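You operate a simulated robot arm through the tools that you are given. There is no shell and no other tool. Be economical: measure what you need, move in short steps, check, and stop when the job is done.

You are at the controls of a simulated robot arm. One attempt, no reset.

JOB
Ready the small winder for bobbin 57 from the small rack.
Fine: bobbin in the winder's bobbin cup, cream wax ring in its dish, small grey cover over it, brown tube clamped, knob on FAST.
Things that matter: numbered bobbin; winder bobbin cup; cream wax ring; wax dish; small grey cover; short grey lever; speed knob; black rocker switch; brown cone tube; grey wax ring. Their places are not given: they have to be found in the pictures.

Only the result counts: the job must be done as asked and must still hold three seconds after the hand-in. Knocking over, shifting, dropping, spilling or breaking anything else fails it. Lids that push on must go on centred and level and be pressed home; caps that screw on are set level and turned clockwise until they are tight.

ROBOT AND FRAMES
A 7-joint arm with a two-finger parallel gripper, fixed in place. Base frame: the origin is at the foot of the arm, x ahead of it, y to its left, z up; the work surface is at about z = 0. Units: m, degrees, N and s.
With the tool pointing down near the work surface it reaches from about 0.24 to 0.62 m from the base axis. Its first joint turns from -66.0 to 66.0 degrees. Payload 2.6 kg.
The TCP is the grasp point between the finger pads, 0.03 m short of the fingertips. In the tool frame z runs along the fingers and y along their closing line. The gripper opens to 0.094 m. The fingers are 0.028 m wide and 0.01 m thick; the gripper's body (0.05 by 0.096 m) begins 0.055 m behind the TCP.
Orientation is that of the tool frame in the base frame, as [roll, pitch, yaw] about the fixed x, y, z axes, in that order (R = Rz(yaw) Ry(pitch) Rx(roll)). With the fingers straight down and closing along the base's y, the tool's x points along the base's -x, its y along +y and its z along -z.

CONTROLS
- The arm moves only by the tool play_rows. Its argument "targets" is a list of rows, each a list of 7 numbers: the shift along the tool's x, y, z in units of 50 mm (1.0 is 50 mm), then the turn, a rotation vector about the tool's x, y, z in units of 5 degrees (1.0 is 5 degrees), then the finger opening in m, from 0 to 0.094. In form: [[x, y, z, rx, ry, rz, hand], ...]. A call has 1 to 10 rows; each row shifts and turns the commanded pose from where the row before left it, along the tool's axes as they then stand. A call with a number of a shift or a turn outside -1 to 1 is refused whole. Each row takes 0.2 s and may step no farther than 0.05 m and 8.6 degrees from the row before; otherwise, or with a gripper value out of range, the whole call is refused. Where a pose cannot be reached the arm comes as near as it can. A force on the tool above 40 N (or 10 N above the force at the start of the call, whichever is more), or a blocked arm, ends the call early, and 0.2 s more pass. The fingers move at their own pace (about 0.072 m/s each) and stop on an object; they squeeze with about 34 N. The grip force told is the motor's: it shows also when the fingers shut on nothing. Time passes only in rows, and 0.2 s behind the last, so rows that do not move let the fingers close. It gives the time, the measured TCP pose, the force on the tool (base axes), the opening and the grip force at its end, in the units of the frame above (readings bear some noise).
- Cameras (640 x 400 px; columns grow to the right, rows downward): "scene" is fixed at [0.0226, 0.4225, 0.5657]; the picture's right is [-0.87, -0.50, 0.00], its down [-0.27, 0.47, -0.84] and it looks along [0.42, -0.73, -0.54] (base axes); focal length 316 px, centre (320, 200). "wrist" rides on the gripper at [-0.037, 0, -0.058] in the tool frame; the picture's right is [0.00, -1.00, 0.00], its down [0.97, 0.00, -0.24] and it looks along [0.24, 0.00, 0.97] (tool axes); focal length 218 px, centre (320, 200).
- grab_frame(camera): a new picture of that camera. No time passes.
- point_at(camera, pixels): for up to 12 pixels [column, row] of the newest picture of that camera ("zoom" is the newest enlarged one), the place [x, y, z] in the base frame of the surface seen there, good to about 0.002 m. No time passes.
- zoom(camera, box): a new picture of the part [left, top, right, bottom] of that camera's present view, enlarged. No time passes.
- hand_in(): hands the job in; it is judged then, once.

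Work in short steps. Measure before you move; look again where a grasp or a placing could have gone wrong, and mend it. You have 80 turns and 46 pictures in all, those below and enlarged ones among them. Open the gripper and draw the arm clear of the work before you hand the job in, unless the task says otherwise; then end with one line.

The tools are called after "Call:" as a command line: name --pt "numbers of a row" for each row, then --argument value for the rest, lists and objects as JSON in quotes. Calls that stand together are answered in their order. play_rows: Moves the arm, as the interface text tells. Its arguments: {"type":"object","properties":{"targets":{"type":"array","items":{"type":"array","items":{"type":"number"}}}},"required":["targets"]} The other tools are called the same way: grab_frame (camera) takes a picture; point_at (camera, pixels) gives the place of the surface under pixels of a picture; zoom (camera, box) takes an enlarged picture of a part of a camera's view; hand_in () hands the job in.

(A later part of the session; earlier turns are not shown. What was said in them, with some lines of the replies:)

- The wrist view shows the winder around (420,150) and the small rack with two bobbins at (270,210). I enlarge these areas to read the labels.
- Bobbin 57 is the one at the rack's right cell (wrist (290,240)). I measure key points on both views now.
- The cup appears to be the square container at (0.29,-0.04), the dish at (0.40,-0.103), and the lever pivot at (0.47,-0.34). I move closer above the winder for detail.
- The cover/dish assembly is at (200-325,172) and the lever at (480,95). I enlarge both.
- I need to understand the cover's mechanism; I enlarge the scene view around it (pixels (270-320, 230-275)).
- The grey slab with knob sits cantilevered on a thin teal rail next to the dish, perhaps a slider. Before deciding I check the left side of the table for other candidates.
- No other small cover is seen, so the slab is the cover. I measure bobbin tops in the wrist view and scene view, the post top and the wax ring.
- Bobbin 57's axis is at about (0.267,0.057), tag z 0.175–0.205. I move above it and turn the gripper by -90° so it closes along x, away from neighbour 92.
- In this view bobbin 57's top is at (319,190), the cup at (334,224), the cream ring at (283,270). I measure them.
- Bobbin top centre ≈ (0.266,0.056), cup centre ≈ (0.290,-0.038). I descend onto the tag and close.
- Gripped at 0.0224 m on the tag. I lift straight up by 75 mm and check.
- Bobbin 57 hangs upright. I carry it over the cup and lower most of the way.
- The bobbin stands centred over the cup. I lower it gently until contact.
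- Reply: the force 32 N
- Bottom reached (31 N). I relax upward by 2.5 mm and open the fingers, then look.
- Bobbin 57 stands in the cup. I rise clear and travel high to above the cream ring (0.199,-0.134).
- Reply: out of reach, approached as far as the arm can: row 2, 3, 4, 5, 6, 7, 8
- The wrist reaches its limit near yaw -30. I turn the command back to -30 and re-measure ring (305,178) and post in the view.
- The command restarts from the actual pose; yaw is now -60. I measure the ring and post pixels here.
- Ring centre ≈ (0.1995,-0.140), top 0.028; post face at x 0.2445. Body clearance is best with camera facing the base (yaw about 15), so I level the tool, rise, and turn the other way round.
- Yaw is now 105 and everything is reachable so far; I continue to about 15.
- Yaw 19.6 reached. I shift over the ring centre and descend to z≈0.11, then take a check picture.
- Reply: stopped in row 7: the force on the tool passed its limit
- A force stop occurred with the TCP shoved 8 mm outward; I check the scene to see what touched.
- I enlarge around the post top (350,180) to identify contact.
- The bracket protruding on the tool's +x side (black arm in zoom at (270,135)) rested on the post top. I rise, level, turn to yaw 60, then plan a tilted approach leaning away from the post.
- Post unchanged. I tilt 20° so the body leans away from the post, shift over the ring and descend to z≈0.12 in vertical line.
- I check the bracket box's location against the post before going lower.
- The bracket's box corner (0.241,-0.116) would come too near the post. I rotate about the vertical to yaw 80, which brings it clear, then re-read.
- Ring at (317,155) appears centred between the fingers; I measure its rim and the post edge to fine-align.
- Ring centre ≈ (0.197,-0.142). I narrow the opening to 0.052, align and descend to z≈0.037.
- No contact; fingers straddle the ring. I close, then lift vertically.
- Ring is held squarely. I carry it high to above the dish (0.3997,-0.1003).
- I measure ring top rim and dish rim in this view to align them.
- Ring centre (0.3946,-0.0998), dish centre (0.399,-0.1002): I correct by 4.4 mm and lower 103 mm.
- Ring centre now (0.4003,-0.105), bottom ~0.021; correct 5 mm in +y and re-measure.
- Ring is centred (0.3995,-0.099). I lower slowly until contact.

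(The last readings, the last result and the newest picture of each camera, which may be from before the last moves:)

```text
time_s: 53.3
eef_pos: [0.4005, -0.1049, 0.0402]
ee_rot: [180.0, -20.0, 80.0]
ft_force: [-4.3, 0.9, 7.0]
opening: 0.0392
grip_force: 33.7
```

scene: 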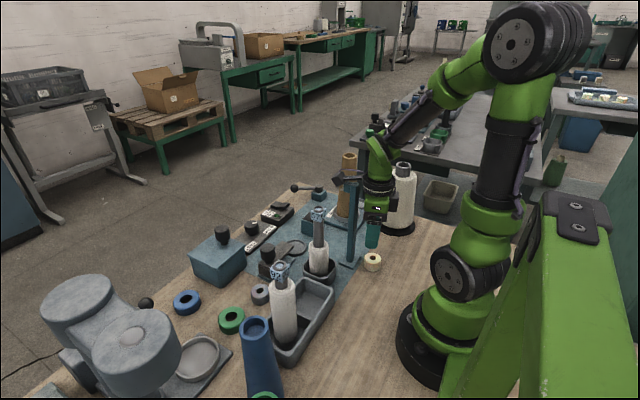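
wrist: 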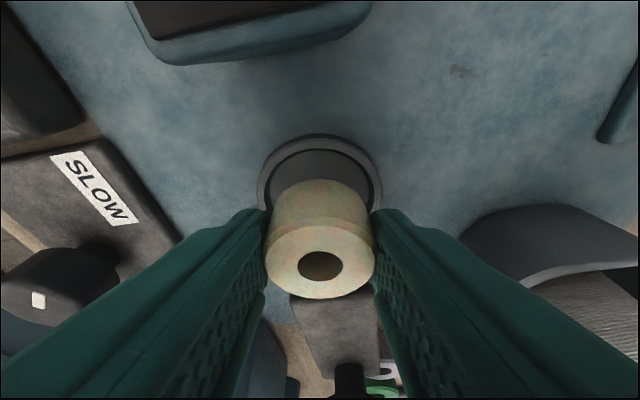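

Light contact (7 N) with ring bottom ≈0.004, i.e. on the dish floor. I open slightly and look.

Call:
play_rows --pt "0 0 0 0 0 0 0.046" --pt "0 0 0 0 0 0 0.052" --pt "0 0 0 0 0 0 0.052" --pt "0.1 0 -0.28 0 0 0 0.052" --pt "0.3 0 -0.82 0 0 0 0.052" --pt "0.3 0 -0.82 0 0 0 0.052" --pt "0.3 0 -0.82 0 0 0 0.052"

Call:
grab_frame --camera "wrist"

```text
time_s: 54.9
eef_pos: [0.3997, -0.1066, 0.1877]
ee_rot: [-180.0, -20.0, 80.0]
ft_force: [-0.5, 0.6, -0.2]
opening: 0.052
grip_force: 0.0
```

```text
15 pictures are left
```

wrist: 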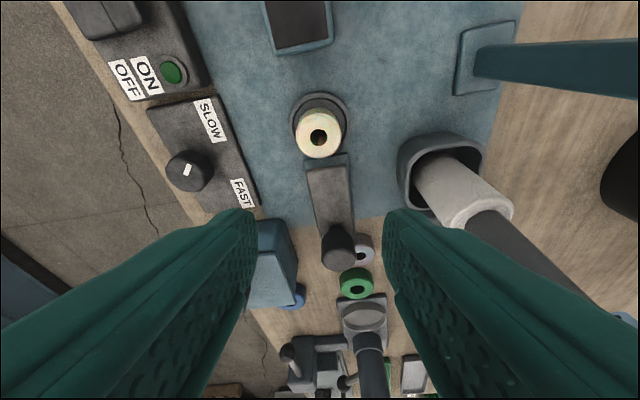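

Ring sits in the dish. I measure ring top, slab edges and knob here, then untilt.

Call:
point_at --camera "wrist" --pixels '[[319, 125], [319, 150], [338, 255], [324, 245], [354, 245], [338, 265], [330, 175], [308, 175], [351, 175], [330, 168], [338, 230], [330, 155]]'

Call:
play_rows --pt "0 0 0 0 -1 0 0.06" --pt "0 0 0 0 -1 0 0.06" --pt "0 0 0 0 -1 0 0.06" --pt "0 0 0 0 -1 0 0.06" --pt "0 0 0 0 0 -1 0.06" --pt "0 0 0 0 0 -1 0.06"

```text
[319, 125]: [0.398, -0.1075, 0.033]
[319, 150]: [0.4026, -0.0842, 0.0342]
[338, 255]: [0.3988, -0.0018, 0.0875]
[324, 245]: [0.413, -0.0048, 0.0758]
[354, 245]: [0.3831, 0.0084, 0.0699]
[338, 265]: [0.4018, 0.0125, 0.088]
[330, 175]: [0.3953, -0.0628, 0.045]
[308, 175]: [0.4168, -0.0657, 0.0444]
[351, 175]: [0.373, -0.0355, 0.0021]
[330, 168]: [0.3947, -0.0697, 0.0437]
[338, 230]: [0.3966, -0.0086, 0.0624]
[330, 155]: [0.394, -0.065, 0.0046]
```

```text
time_s: 56.3
eef_pos: [0.399, -0.1044, 0.1879]
ee_rot: [-179.9, 0.2, 90.1]
ft_force: [0.4, 0.6, 0.5]
opening: 0.0601
grip_force: 0.1
```

Knob centre ≈ (0.399,0.006), top 0.088; slab bottom just clears ring top 0.0335, so a slide of ~55 mm toward -y fits. I move above the knob, descend and close on it.

Call:
play_rows --pt "0.735 0 0 0 0 0 0.06" --pt "0.735 0 0 0 0 0 0.06" --pt "0.735 0 0 0 0 0 0.06" --pt "0 0 0.9 0 0 0 0.06" --pt "0 0 0.9 0 0 0 0.06" --pt "0 0 0.24 0 0 0 0.06" --pt "0 0 0 0 0 0 0.03" --pt "0 0 0 0 0 0 0.01" --pt "0 0 0 0 0 0 0.01" --pt "0 0 0 0 0 0 0.01"

Call:
zoom --camera "scene" --box '[220, 180, 340, 290]'

```text
time_s: 58.5
eef_pos: [0.4002, 0.0067, 0.0843]
ee_rot: [-180.0, 0.1, 90.1]
ft_force: [3.3, -0.4, -8.9]
opening: 0.0333
grip_force: 45.1
```

```text
3.64 times, centred on (280, 235) of scene
```

zoom: 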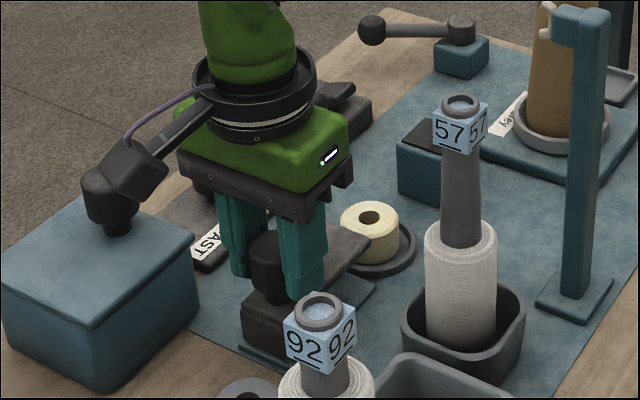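

Knob gripped. I push gently 10 mm toward -y (tool -x) and read forces.

Call:
play_rows --pt "-0.06 0 0 0 0 0 0.01" --pt "-0.07 0 0 0 0 0 0.01" --pt "-0.07 0 0 0 0 0 0.01" --pt "0 0 0 0 0 0 0.01"

```text
time_s: 59.5
eef_pos: [0.3989, -0.0051, 0.0847]
ee_rot: [179.9, 0.0, 90.0]
ft_force: [10.6, 2.1, -16.0]
opening: 0.0335
grip_force: 44.7
```

It moved 10 mm with 2 N along y. I continue another 20 mm and take a look.

Call:
play_rows --pt "-0.1 0 0 0 0 0 0.01" --pt "-0.1 0 0 0 0 0 0.01" --pt "-0.1 0 0 0 0 0 0.01" --pt "-0.1 0 0 0 0 0 0.01" --pt "0 0 0 0 0 0 0.01"

Call:
zoom --camera "scene" --box '[220, 180, 340, 290]'

```text
time_s: 60.7
eef_pos: [0.3986, -0.0242, 0.0843]
ee_rot: [179.9, 0.2, 90.1]
ft_force: [23.6, 0.8, -32.4]
opening: 0.0335
grip_force: 45.1
```

```text
3.64 times, centred on (280, 235) of scene
```

zoom: 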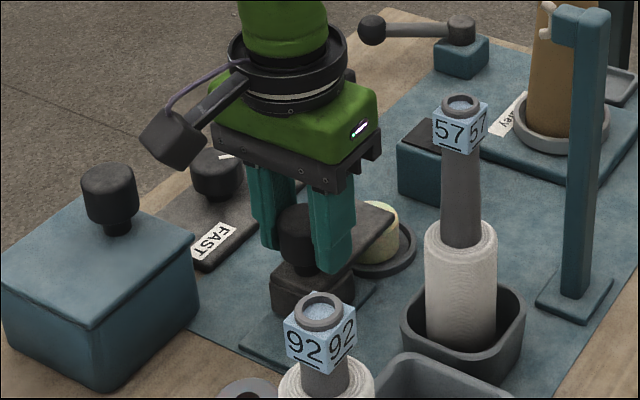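

The cover slides and now begins to overlap the ring; side loads grow (x 24, z -32 N), so I release, regrip and continue.

Call:
play_rows --pt "0 0 0 0 0 0 0.045" --pt "0 0 0 0 0 0 0.045" --pt "0 0 0 0 0 0 0.045"

Call:
play_rows --pt "0 0 0 0 0 0 0.01" --pt "0 0 0 0 0 0 0.01" --pt "0 0 0 0 0 0 0.01"

```text
time_s: 61.5
eef_pos: [0.3999, -0.024, 0.0846]
ee_rot: [-179.9, 0.0, 90.0]
ft_force: [0.8, -0.9, 0.1]
opening: 0.0452
grip_force: 0.1
```

```text
time_s: 62.3
eef_pos: [0.401, -0.0238, 0.0847]
ee_rot: [180.0, -0.1, 90.2]
ft_force: [7.7, 0.4, -0.8]
opening: 0.0334
grip_force: 45.1
```

Loads relieved. I continue 15 mm.

Call:
play_rows --pt "-0.1 0 0 0 0 0 0.01" --pt "-0.1 0 0 0 0 0 0.01" --pt "-0.1 0 0 0 0 0 0.01" --pt "0 0 0 0 0 0 0.01"

```text
time_s: 63.3
eef_pos: [0.399, -0.04, 0.0854]
ee_rot: [180.0, 0.1, 90.0]
ft_force: [-11.8, 0.0, 16.8]
opening: 0.0333
grip_force: 44.8
```

45 mm done, no stop felt yet. I continue in small steps watching the y force.

Call:
play_rows --pt "-0.08 0 0 0 0 0 0.01" --pt "-0.06 0 0 0 0 0 0.01" --pt "-0.06 0 0 0 0 0 0.01" --pt "0 0 0 0 0 0 0.01"

Call:
zoom --camera "scene" --box '[220, 180, 340, 290]'

```text
time_s: 64.3
eef_pos: [0.3999, -0.0453, 0.0847]
ee_rot: [-179.7, -0.5, 90.2]
ft_force: [-11.5, 30.9, 4.1]
opening: 0.0334
grip_force: 45.5
```

```text
3.64 times, centred on (280, 235) of scene
```

zoom: 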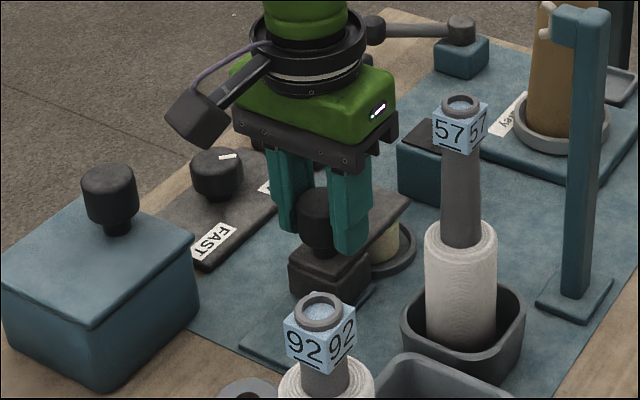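

End stop reached (31 N, travel 52 mm), the slab covers the ring. I release, rise, and look from above.

Call:
play_rows --pt "0.04 0 0 0 0 0 0.01" --pt "0 0 0 0 0 0 0.055" --pt "0 0 0 0 0 0 0.055" --pt "0 0 -0.5 0 0 0 0.055" --pt "0 0 -0.9 0 0 0 0.055" --pt "0 0 -0.9 0 0 0 0.055" --pt "0.5 0 -0.5 0 0 0 0.055" --pt "0.9 0 0 0 0 0 0.055" --pt "0.9 0 0 0 0 0 0.055"

Call:
grab_frame --camera "wrist"

```text
time_s: 66.3
eef_pos: [0.4012, 0.0663, 0.2268]
ee_rot: [-180.0, 0.0, 89.9]
ft_force: [0.1, 0.0, 0.9]
opening: 0.0552
grip_force: 0.1
```

```text
11 pictures are left
```

wrist: 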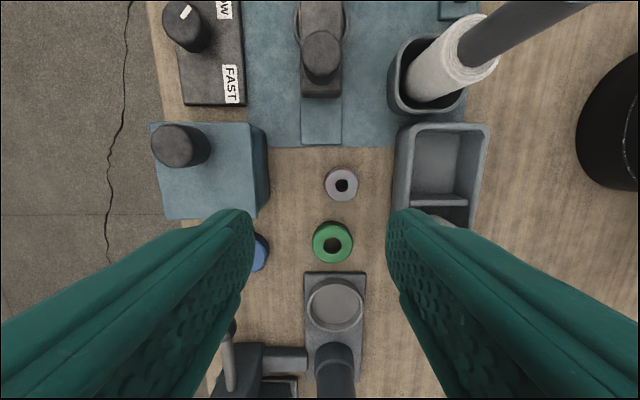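

Now the speed knob. I move above it (0.527,-0.087) and turn the gripper to yaw 180 for room to turn.

Call:
play_rows --pt "-0.612 0.504 0 0 0 0 0.055" --pt "-0.612 0.504 0 0 0 0 0.055" --pt "-0.612 0.504 0 0 0 0 0.055" --pt "-0.612 0.504 0 0 0 0 0.055" --pt "-0.612 0.504 0 0 0 0 0.055" --pt "0 0 0 0 0 -1 0.055" --pt "0 0 0 0 0 -1 0.055" --pt "0 0 0 0 0 -1 0.055" --pt "0 0 0 0 0 -1 0.055" --pt "0 0 0 0 0 -1 0.055"

Call:
play_rows --pt "0 0 0 0 0 -1 0.055" --pt "0 0 0 0 0 -1 0.055" --pt "0 0 0 0 0 -1 0.055" --pt "0 0 0 0 0 -1 0.055" --pt "0 0 0 0 0 -1 0.055" --pt "0 0 0 0 0 -1 0.055" --pt "0 0 0 0 0 -1 0.055" --pt "0 0 0 0 0 -1 0.055" --pt "0 0 0 0 0 -1 0.055" --pt "0 0 0 0 0 -1 0.055"

Call:
play_rows --pt "0 0 0 0 0 -1 0.055" --pt "0 0 0 0 0 -1 0.055" --pt "0 0 0 0 0 -1 0.055"

Call:
zoom --camera "wrist" --box '[210, 50, 430, 270]'

```text
time_s: 68.5
eef_pos: [0.5265, -0.0865, 0.2272]
ee_rot: [180.0, 0.0, 115.1]
ft_force: [0.3, -0.9, -0.3]
opening: 0.0547
grip_force: 0.1
```

```text
time_s: 70.7
eef_pos: [0.5265, -0.0845, 0.2261]
ee_rot: [180.0, 0.0, 165.2]
ft_force: [-0.1, -0.4, -0.7]
opening: 0.0551
grip_force: 0.1
```

```text
time_s: 71.5
eef_pos: [0.5257, -0.0853, 0.2259]
ee_rot: [-179.9, 0.0, -179.9]
ft_force: [0.6, -0.2, 0.0]
opening: 0.0551
grip_force: 0.0
```

```text
1.82 times, centred on (320, 160) of wrist
```

zoom: 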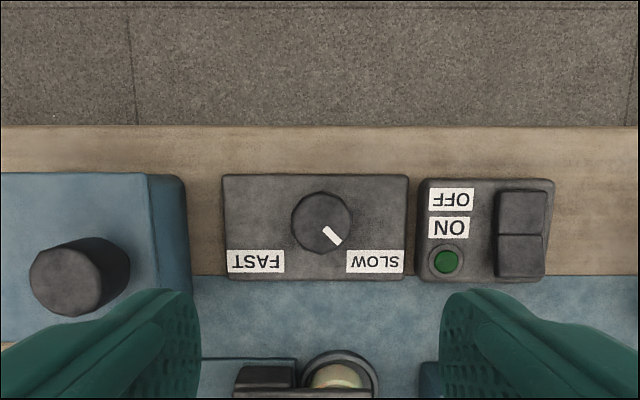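

Pointer is at 45° toward SLOW; FAST is 90° clockwise (seen from above). I measure the knob centre and panel height.

Call:
point_at --camera "zoom" --pixels '[[322, 220], [293, 222], [351, 222], [322, 193], [316, 249], [255, 262], [375, 262], [240, 200], [335, 240]]'

```text
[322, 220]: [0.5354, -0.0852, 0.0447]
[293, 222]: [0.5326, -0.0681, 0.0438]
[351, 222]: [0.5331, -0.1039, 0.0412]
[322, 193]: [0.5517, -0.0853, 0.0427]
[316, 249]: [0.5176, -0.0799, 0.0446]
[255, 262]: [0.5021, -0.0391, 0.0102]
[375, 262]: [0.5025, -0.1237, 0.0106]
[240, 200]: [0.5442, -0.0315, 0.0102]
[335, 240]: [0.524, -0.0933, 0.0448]
```

Knob centre (0.535,-0.086), Ø0.035, z 0.010–0.045. I descend and grip it.

Call:
play_rows --pt "-0.18 0 0 0 0 0 0.055" --pt "0 0 0.9 0 0 0 0.055" --pt "0 0 0.9 0 0 0 0.055" --pt "0 0 0.9 0 0 0 0.055" --pt "0 0 0.85 0 0 0 0.055" --pt "0 0 0 0 0 0 0.04" --pt "0 0 0 0 0 0 0.02" --pt "0 0 0 0 0 0 0.02" --pt "0 0 0 0 0 0 0.02"

```text
time_s: 73.5
eef_pos: [0.5357, -0.0862, 0.0491]
ee_rot: [-179.8, 0.0, -180.0]
ft_force: [3.3, -16.8, -9.3]
opening: 0.0376
grip_force: 44.9
```

Gripped at 0.0376. I turn clockwise 90° in two halves.

Call:
play_rows --pt "0 0 0 0 0 1 0.02" --pt "0 0 0 0 0 1 0.02" --pt "0 0 0 0 0 1 0.02" --pt "0 0 0 0 0 1 0.02" --pt "0 0 0 0 0 1 0.02" --pt "0 0 0 0 0 1 0.02" --pt "0 0 0 0 0 1 0.02" --pt "0 0 0 0 0 1 0.02" --pt "0 0 0 0 0 1 0.02"

Call:
play_rows --pt "0 0 0 0 0 1 0.02" --pt "0 0 0 0 0 1 0.02" --pt "0 0 0 0 0 1 0.02" --pt "0 0 0 0 0 1 0.02" --pt "0 0 0 0 0 1 0.02" --pt "0 0 0 0 0 1 0.02" --pt "0 0 0 0 0 1 0.02" --pt "0 0 0 0 0 1 0.02" --pt "0 0 0 0 0 1 0.02"

```text
time_s: 75.5
eef_pos: [0.535, -0.0872, 0.0487]
ee_rot: [-179.7, 0.0, 134.8]
ft_force: [-23.2, -17.0, 13.0]
opening: 0.0375
grip_force: 44.6
```

```text
time_s: 76.6
eef_pos: [0.5333, -0.087, 0.0489]
ee_rot: [-179.6, 0.1, 112.8]
ft_force: [-3.9, -0.4, 1.2]
opening: 0.0376
grip_force: 44.4
stopped in row 5: the force on the tool passed its limit (the readings are from after the stop); the commanded pose is now the measured one
```

Stopped at 67° by side force. I release the grip, and regrip after relaxing (checking the pointer with a picture).

Call:
play_rows --pt "0 0 0 0 0 0 0.055" --pt "0 0 0 0 0 0 0.055" --pt "0 0 -0.5 0 0 0 0.055" --pt "0 0 -0.9 0 0 0 0.055" --pt "0 0 -0.6 0 0 0 0.055"

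Call:
zoom --camera "wrist" --box '[200, 50, 440, 290]'

```text
time_s: 77.8
eef_pos: [0.5316, -0.0871, 0.1473]
ee_rot: [-179.7, 0.2, 112.8]
ft_force: [-0.1, 0.3, -0.4]
opening: 0.0551
grip_force: 0.1
```

```text
1.67 times, centred on (320, 170) of wrist
```

zoom: 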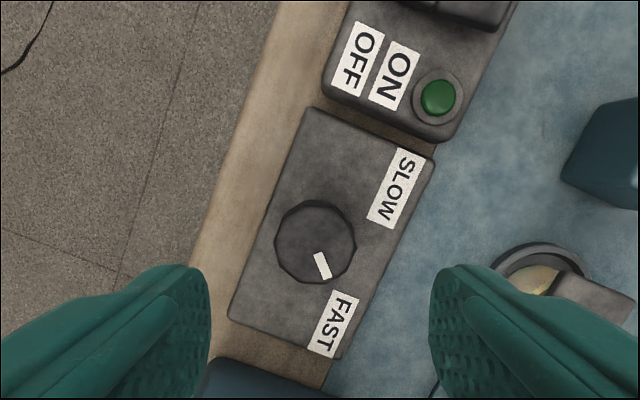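

The pointer now points toward FAST; I measure mark ends and knob rim to get its exact angle.

Call:
point_at --camera "zoom" --pixels '[[318, 255], [328, 277], [275, 243], [356, 243], [315, 202], [315, 284], [322, 266], [290, 215], [342, 272]]'

Call:
zoom --camera "wrist" --box '[280, 180, 360, 240]'

```text
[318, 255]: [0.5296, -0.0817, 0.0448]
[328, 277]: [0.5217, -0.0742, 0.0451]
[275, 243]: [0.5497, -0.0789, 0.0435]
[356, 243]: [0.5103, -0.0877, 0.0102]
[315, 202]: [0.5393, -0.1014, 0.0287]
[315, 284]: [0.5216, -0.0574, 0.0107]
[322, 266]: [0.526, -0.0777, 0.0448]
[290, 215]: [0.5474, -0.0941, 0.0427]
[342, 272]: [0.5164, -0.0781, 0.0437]
```

```text
6.67 times, centred on (320, 210) of wrist
```

zoom: 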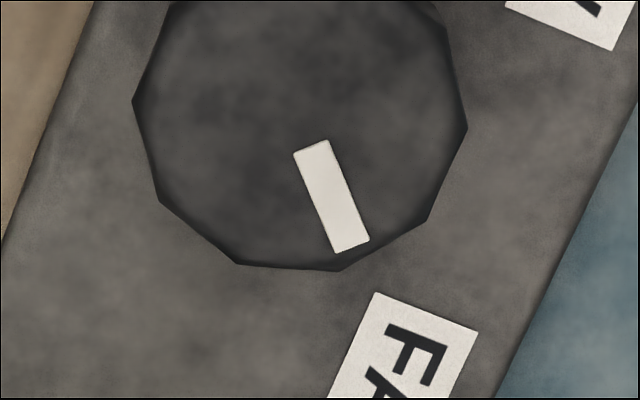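

Mark runs (−x,+y) at 44°, i.e. squarely on FAST. Next the lever: pivot (0.469,-0.341), ball (0.536,-0.302); I travel above it and turn the gripper to yaw 30 (closing across the lever).

Call:
play_rows --pt "-0.677 -0.338 -0.15 0 0 0 0.055" --pt "-0.677 -0.338 -0.15 0 0 0 0.055" --pt "-0.677 -0.338 -0.15 0 0 0 0.055" --pt "-0.677 -0.338 -0.15 0 0 0 0.055" --pt "-0.677 -0.338 -0.15 0 0 0 0.055" --pt "-0.677 -0.338 -0.15 0 0 0 0.055" --pt "0 0 0 0 0 1 0.055" --pt "0 0 0 0 0 1 0.055" --pt "0 0 0 0 0 1 0.055" --pt "0 0 0 0 0 1 0.055"

Call:
play_rows --pt "0 0 0 0 0 1 0.055" --pt "0 0 0 0 0 1 0.055" --pt "0 0 0 0 0 1 0.055" --pt "0 0 0 0 0 1 0.055" --pt "0 0 0 0 0 1 0.055" --pt "0 0 0 0 0 1 0.055" --pt "0 0 0 0 0 1 0.055" --pt "0 0 0 0 0 1 0.055" --pt "0 0 0 0 0 1 0.055" --pt "0 0 0 0 0 1 0.055"

Call:
play_rows --pt "0 0 0 0 0 1 0.055" --pt "0 0 0 0 0 1 0.055" --pt "0 0 0 0 0 0.56 0.055"

Call:
grab_frame --camera "wrist"

```text
time_s: 80.0
eef_pos: [0.5137, -0.3059, 0.1914]
ee_rot: [-179.8, 0.4, 92.7]
ft_force: [0.0, -0.9, -0.2]
opening: 0.055
grip_force: 0.1
out of reach, approached as far as the arm can: row 6
```

```text
time_s: 82.2
eef_pos: [0.5138, -0.3054, 0.1918]
ee_rot: [179.9, 0.3, 42.7]
ft_force: [0.7, -0.2, -0.6]
opening: 0.0549
grip_force: 0.1
```

```text
time_s: 83.0
eef_pos: [0.5115, -0.3051, 0.1929]
ee_rot: [179.8, 0.4, 29.9]
ft_force: [1.1, -0.1, 1.2]
opening: 0.0552
grip_force: 0.1
```

```text
7 pictures are left
```

wrist: 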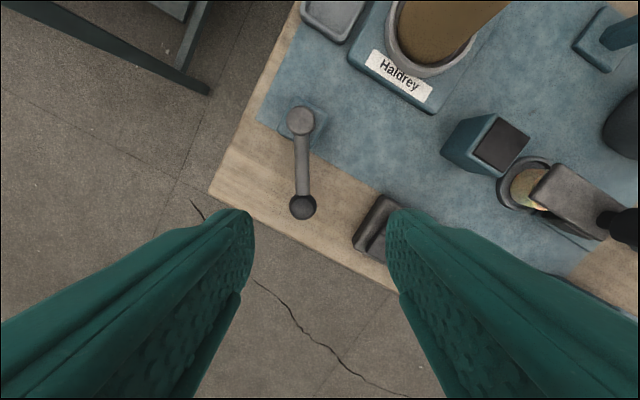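

Lever seen at (302,122)–(303,207). I measure lever points plus the slab end near (545,170) to confirm cover coverage.

Call:
point_at --camera "wrist" --pixels '[[301, 120], [302, 150], [303, 180], [303, 207], [294, 165], [310, 165], [550, 168], [536, 200], [545, 185], [512, 170], [520, 185], [530, 165]]'

Call:
zoom --camera "wrist" --box '[480, 130, 640, 250]'

```text
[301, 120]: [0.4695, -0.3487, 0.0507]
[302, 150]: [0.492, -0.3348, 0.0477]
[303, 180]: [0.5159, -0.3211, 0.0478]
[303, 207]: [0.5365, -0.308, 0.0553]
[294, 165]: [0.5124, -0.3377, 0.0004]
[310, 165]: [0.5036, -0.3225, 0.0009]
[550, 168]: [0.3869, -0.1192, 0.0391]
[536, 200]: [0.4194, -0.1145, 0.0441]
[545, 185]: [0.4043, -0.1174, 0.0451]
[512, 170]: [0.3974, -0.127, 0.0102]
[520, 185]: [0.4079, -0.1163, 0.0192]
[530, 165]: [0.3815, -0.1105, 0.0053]
```

```text
3.33 times, centred on (560, 190) of wrist
```

zoom: 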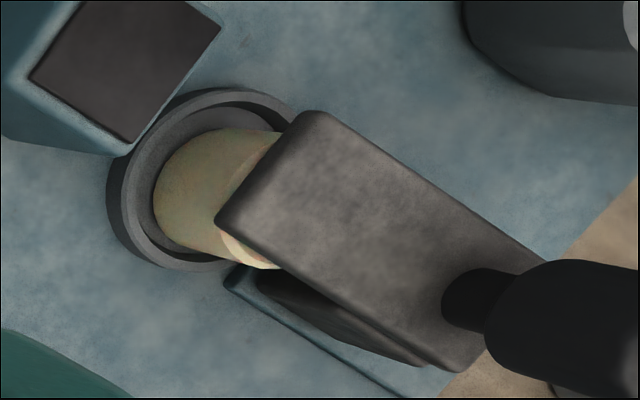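

Slab end at y≈-0.119 covers the ring. For the lever I straddle its arm near (0.508,-0.322) with opening 0.04.

Call:
play_rows --pt "-0.254 0.258 0 0 0 0 0.04" --pt "0 0 0.86 0 0 0 0.04" --pt "0 0 0.86 0 0 0 0.04" --pt "0 0 0.5 0 0 0 0.04" --pt "0 0 0.36 0 0 0 0.04" --pt "0 0 0 0 0 0 0.04"

Call:
grab_frame --camera "wrist"

```text
time_s: 84.4
eef_pos: [0.5097, -0.3194, 0.0603]
ee_rot: [179.7, 0.3, 30.0]
ft_force: [0.0, 0.2, 0.1]
opening: 0.04
grip_force: 0.0
out of reach, approached as far as the arm can: row 1
```

```text
5 pictures are left
```

wrist: 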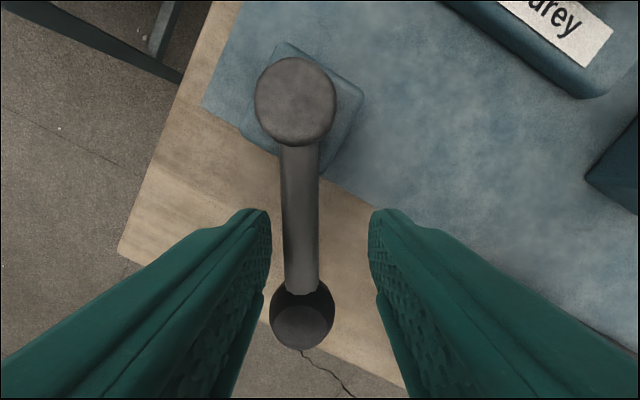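

The arm is straddled, a bit nearer the left finger. I centre, narrow to 0.024, and swing 20° counter-clockwise (toward the tube) as a test.

Call:
play_rows --pt "0 0.14 0 0 0 0 0.024" --pt "0 0 0 0 0 0 0.024" --pt "-0.0036 -0.082 0 0 0 -1 0.024" --pt "-0.0036 -0.082 0 0 0 -1 0.024" --pt "-0.0036 -0.082 0 0 0 -1 0.024" --pt "-0.0036 -0.082 0 0 0 -1 0.024" --pt "0 0 0 0 0 0 0.024"

```text
time_s: 86.0
eef_pos: [0.4992, -0.3098, 0.0611]
ee_rot: [-179.9, 0.4, 50.0]
ft_force: [-0.1, -0.2, 0.0]
opening: 0.0241
grip_force: 0.1
```

No resistance; I continue another 35°.

Call:
play_rows --pt "-0.0036 -0.082 0 0 0 -1 0.024" --pt "-0.0036 -0.082 0 0 0 -1 0.024" --pt "-0.0036 -0.082 0 0 0 -1 0.024" --pt "-0.0036 -0.082 0 0 0 -1 0.024" --pt "-0.0036 -0.082 0 0 0 -1 0.024" --pt "-0.0036 -0.082 0 0 0 -1 0.024" --pt "-0.0036 -0.082 0 0 0 -1 0.024"

Call:
grab_frame --camera "wrist"

```text
time_s: 87.6
eef_pos: [0.4738, -0.2998, 0.0607]
ee_rot: [-179.8, 0.4, 85.1]
ft_force: [0.7, -1.0, 0.4]
opening: 0.0242
grip_force: 0.0
```

```text
4 pictures are left
```

wrist: 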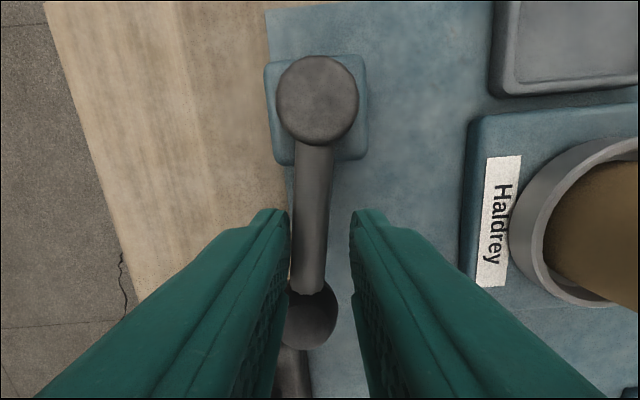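

The lever follows (now ~82°). I continue toward the tube side, watching for a stop.

Call:
play_rows --pt "-0.0036 -0.082 0 0 0 -1 0.024" --pt "-0.0036 -0.082 0 0 0 -1 0.024" --pt "-0.0036 -0.082 0 0 0 -1 0.024" --pt "-0.0036 -0.082 0 0 0 -1 0.024" --pt "-0.0036 -0.082 0 0 0 -1 0.024" --pt "-0.0036 -0.082 0 0 0 -1 0.024"

```text
time_s: 89.0
eef_pos: [0.4536, -0.3041, 0.0599]
ee_rot: [179.8, 0.6, 115.4]
ft_force: [28.3, -5.5, -3.6]
opening: 0.0375
grip_force: 12.0
```

A firm stop appears (28 N, finger pushed open). I look at where the lever stands.

Call:
grab_frame --camera "wrist"

Call:
point_at --camera "wrist" --pixels '[[300, 105], [302, 180], [305, 240], [305, 280], [308, 320]]'

```text
3 pictures are left
```

wrist: 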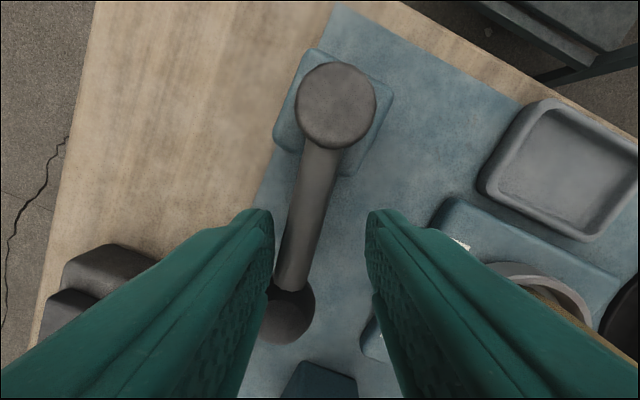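

```text
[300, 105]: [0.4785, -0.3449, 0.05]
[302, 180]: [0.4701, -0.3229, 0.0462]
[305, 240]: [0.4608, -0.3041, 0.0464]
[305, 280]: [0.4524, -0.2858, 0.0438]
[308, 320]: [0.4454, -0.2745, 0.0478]
```

Lever now points at about 100° against its end stop (swung ~70° from the open position). I back off, open, and rise, then check that it stays.

Call:
play_rows --pt "0 0 0 0 0 0 0.055" --pt "0 0.1 0 0 0 0 0.055" --pt "0 0 -0.5 0 0 0 0.055" --pt "0 0 -0.9 0 0 0 0.055" --pt "0 0 -0.9 0 0 0 0.055" --pt "0 0 -0.9 0 0 0 0.055" --pt "0 0 -0.9 0 0 0 0.055"

Call:
grab_frame --camera "wrist"

```text
time_s: 90.6
eef_pos: [0.4574, -0.2998, 0.2642]
ee_rot: [-179.6, 0.2, 115.0]
ft_force: [-0.2, -0.4, 0.3]
opening: 0.0552
grip_force: 0.1
```

```text
2 pictures are left
```

wrist: 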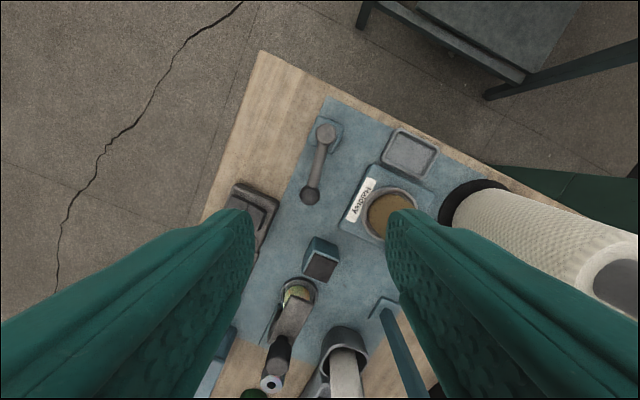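

The lever stays put and the tube stands in its ring. I raise the arm and draw it clear, then take a final scene view.

Call:
play_rows --pt "0 0 -0.9 0 0 0 0.055" --pt "0 0 -0.9 0 0 0 0.055" --pt "0 0 -0.5 0 0 0 0.055" --pt "0.9 0.05 0 0 0 0 0.055" --pt "0.9 0.05 0 0 0 0 0.055" --pt "0.9 0.05 0 0 0 0 0.055" --pt "0.9 0.05 0 0 0 0 0.055" --pt "0.9 0.05 0 0 0 0 0.055"

Call:
zoom --camera "scene" --box '[200, 140, 420, 320]'

```text
time_s: 92.4
eef_pos: [0.3699, -0.0828, 0.328]
ee_rot: [-179.6, 0.1, 114.8]
ft_force: [0.2, -0.3, 0.0]
opening: 0.0551
grip_force: 0.0
out of reach, approached as far as the arm can: row 2, 3
```

```text
2.22 times, centred on (310, 230) of scene
```

zoom: 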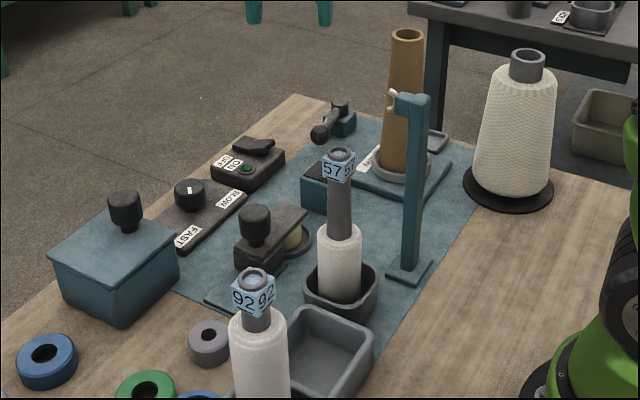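

The final view shows bobbin 57 in the cup, the cover over the ring, the pointer turned to FAST, the lever swung over, and all else in place. The arm is clear, so I hand in.

Call:
hand_in

```text
The job is handed in.
```

I handed the job in with bobbin 57 in the cup, the cream ring in its dish under the cover, the lever swung to its stop to clamp the tube, and the knob on FAST; nothing marked the lever's clamped side, so I took that stop, on the tube side, as clamped.
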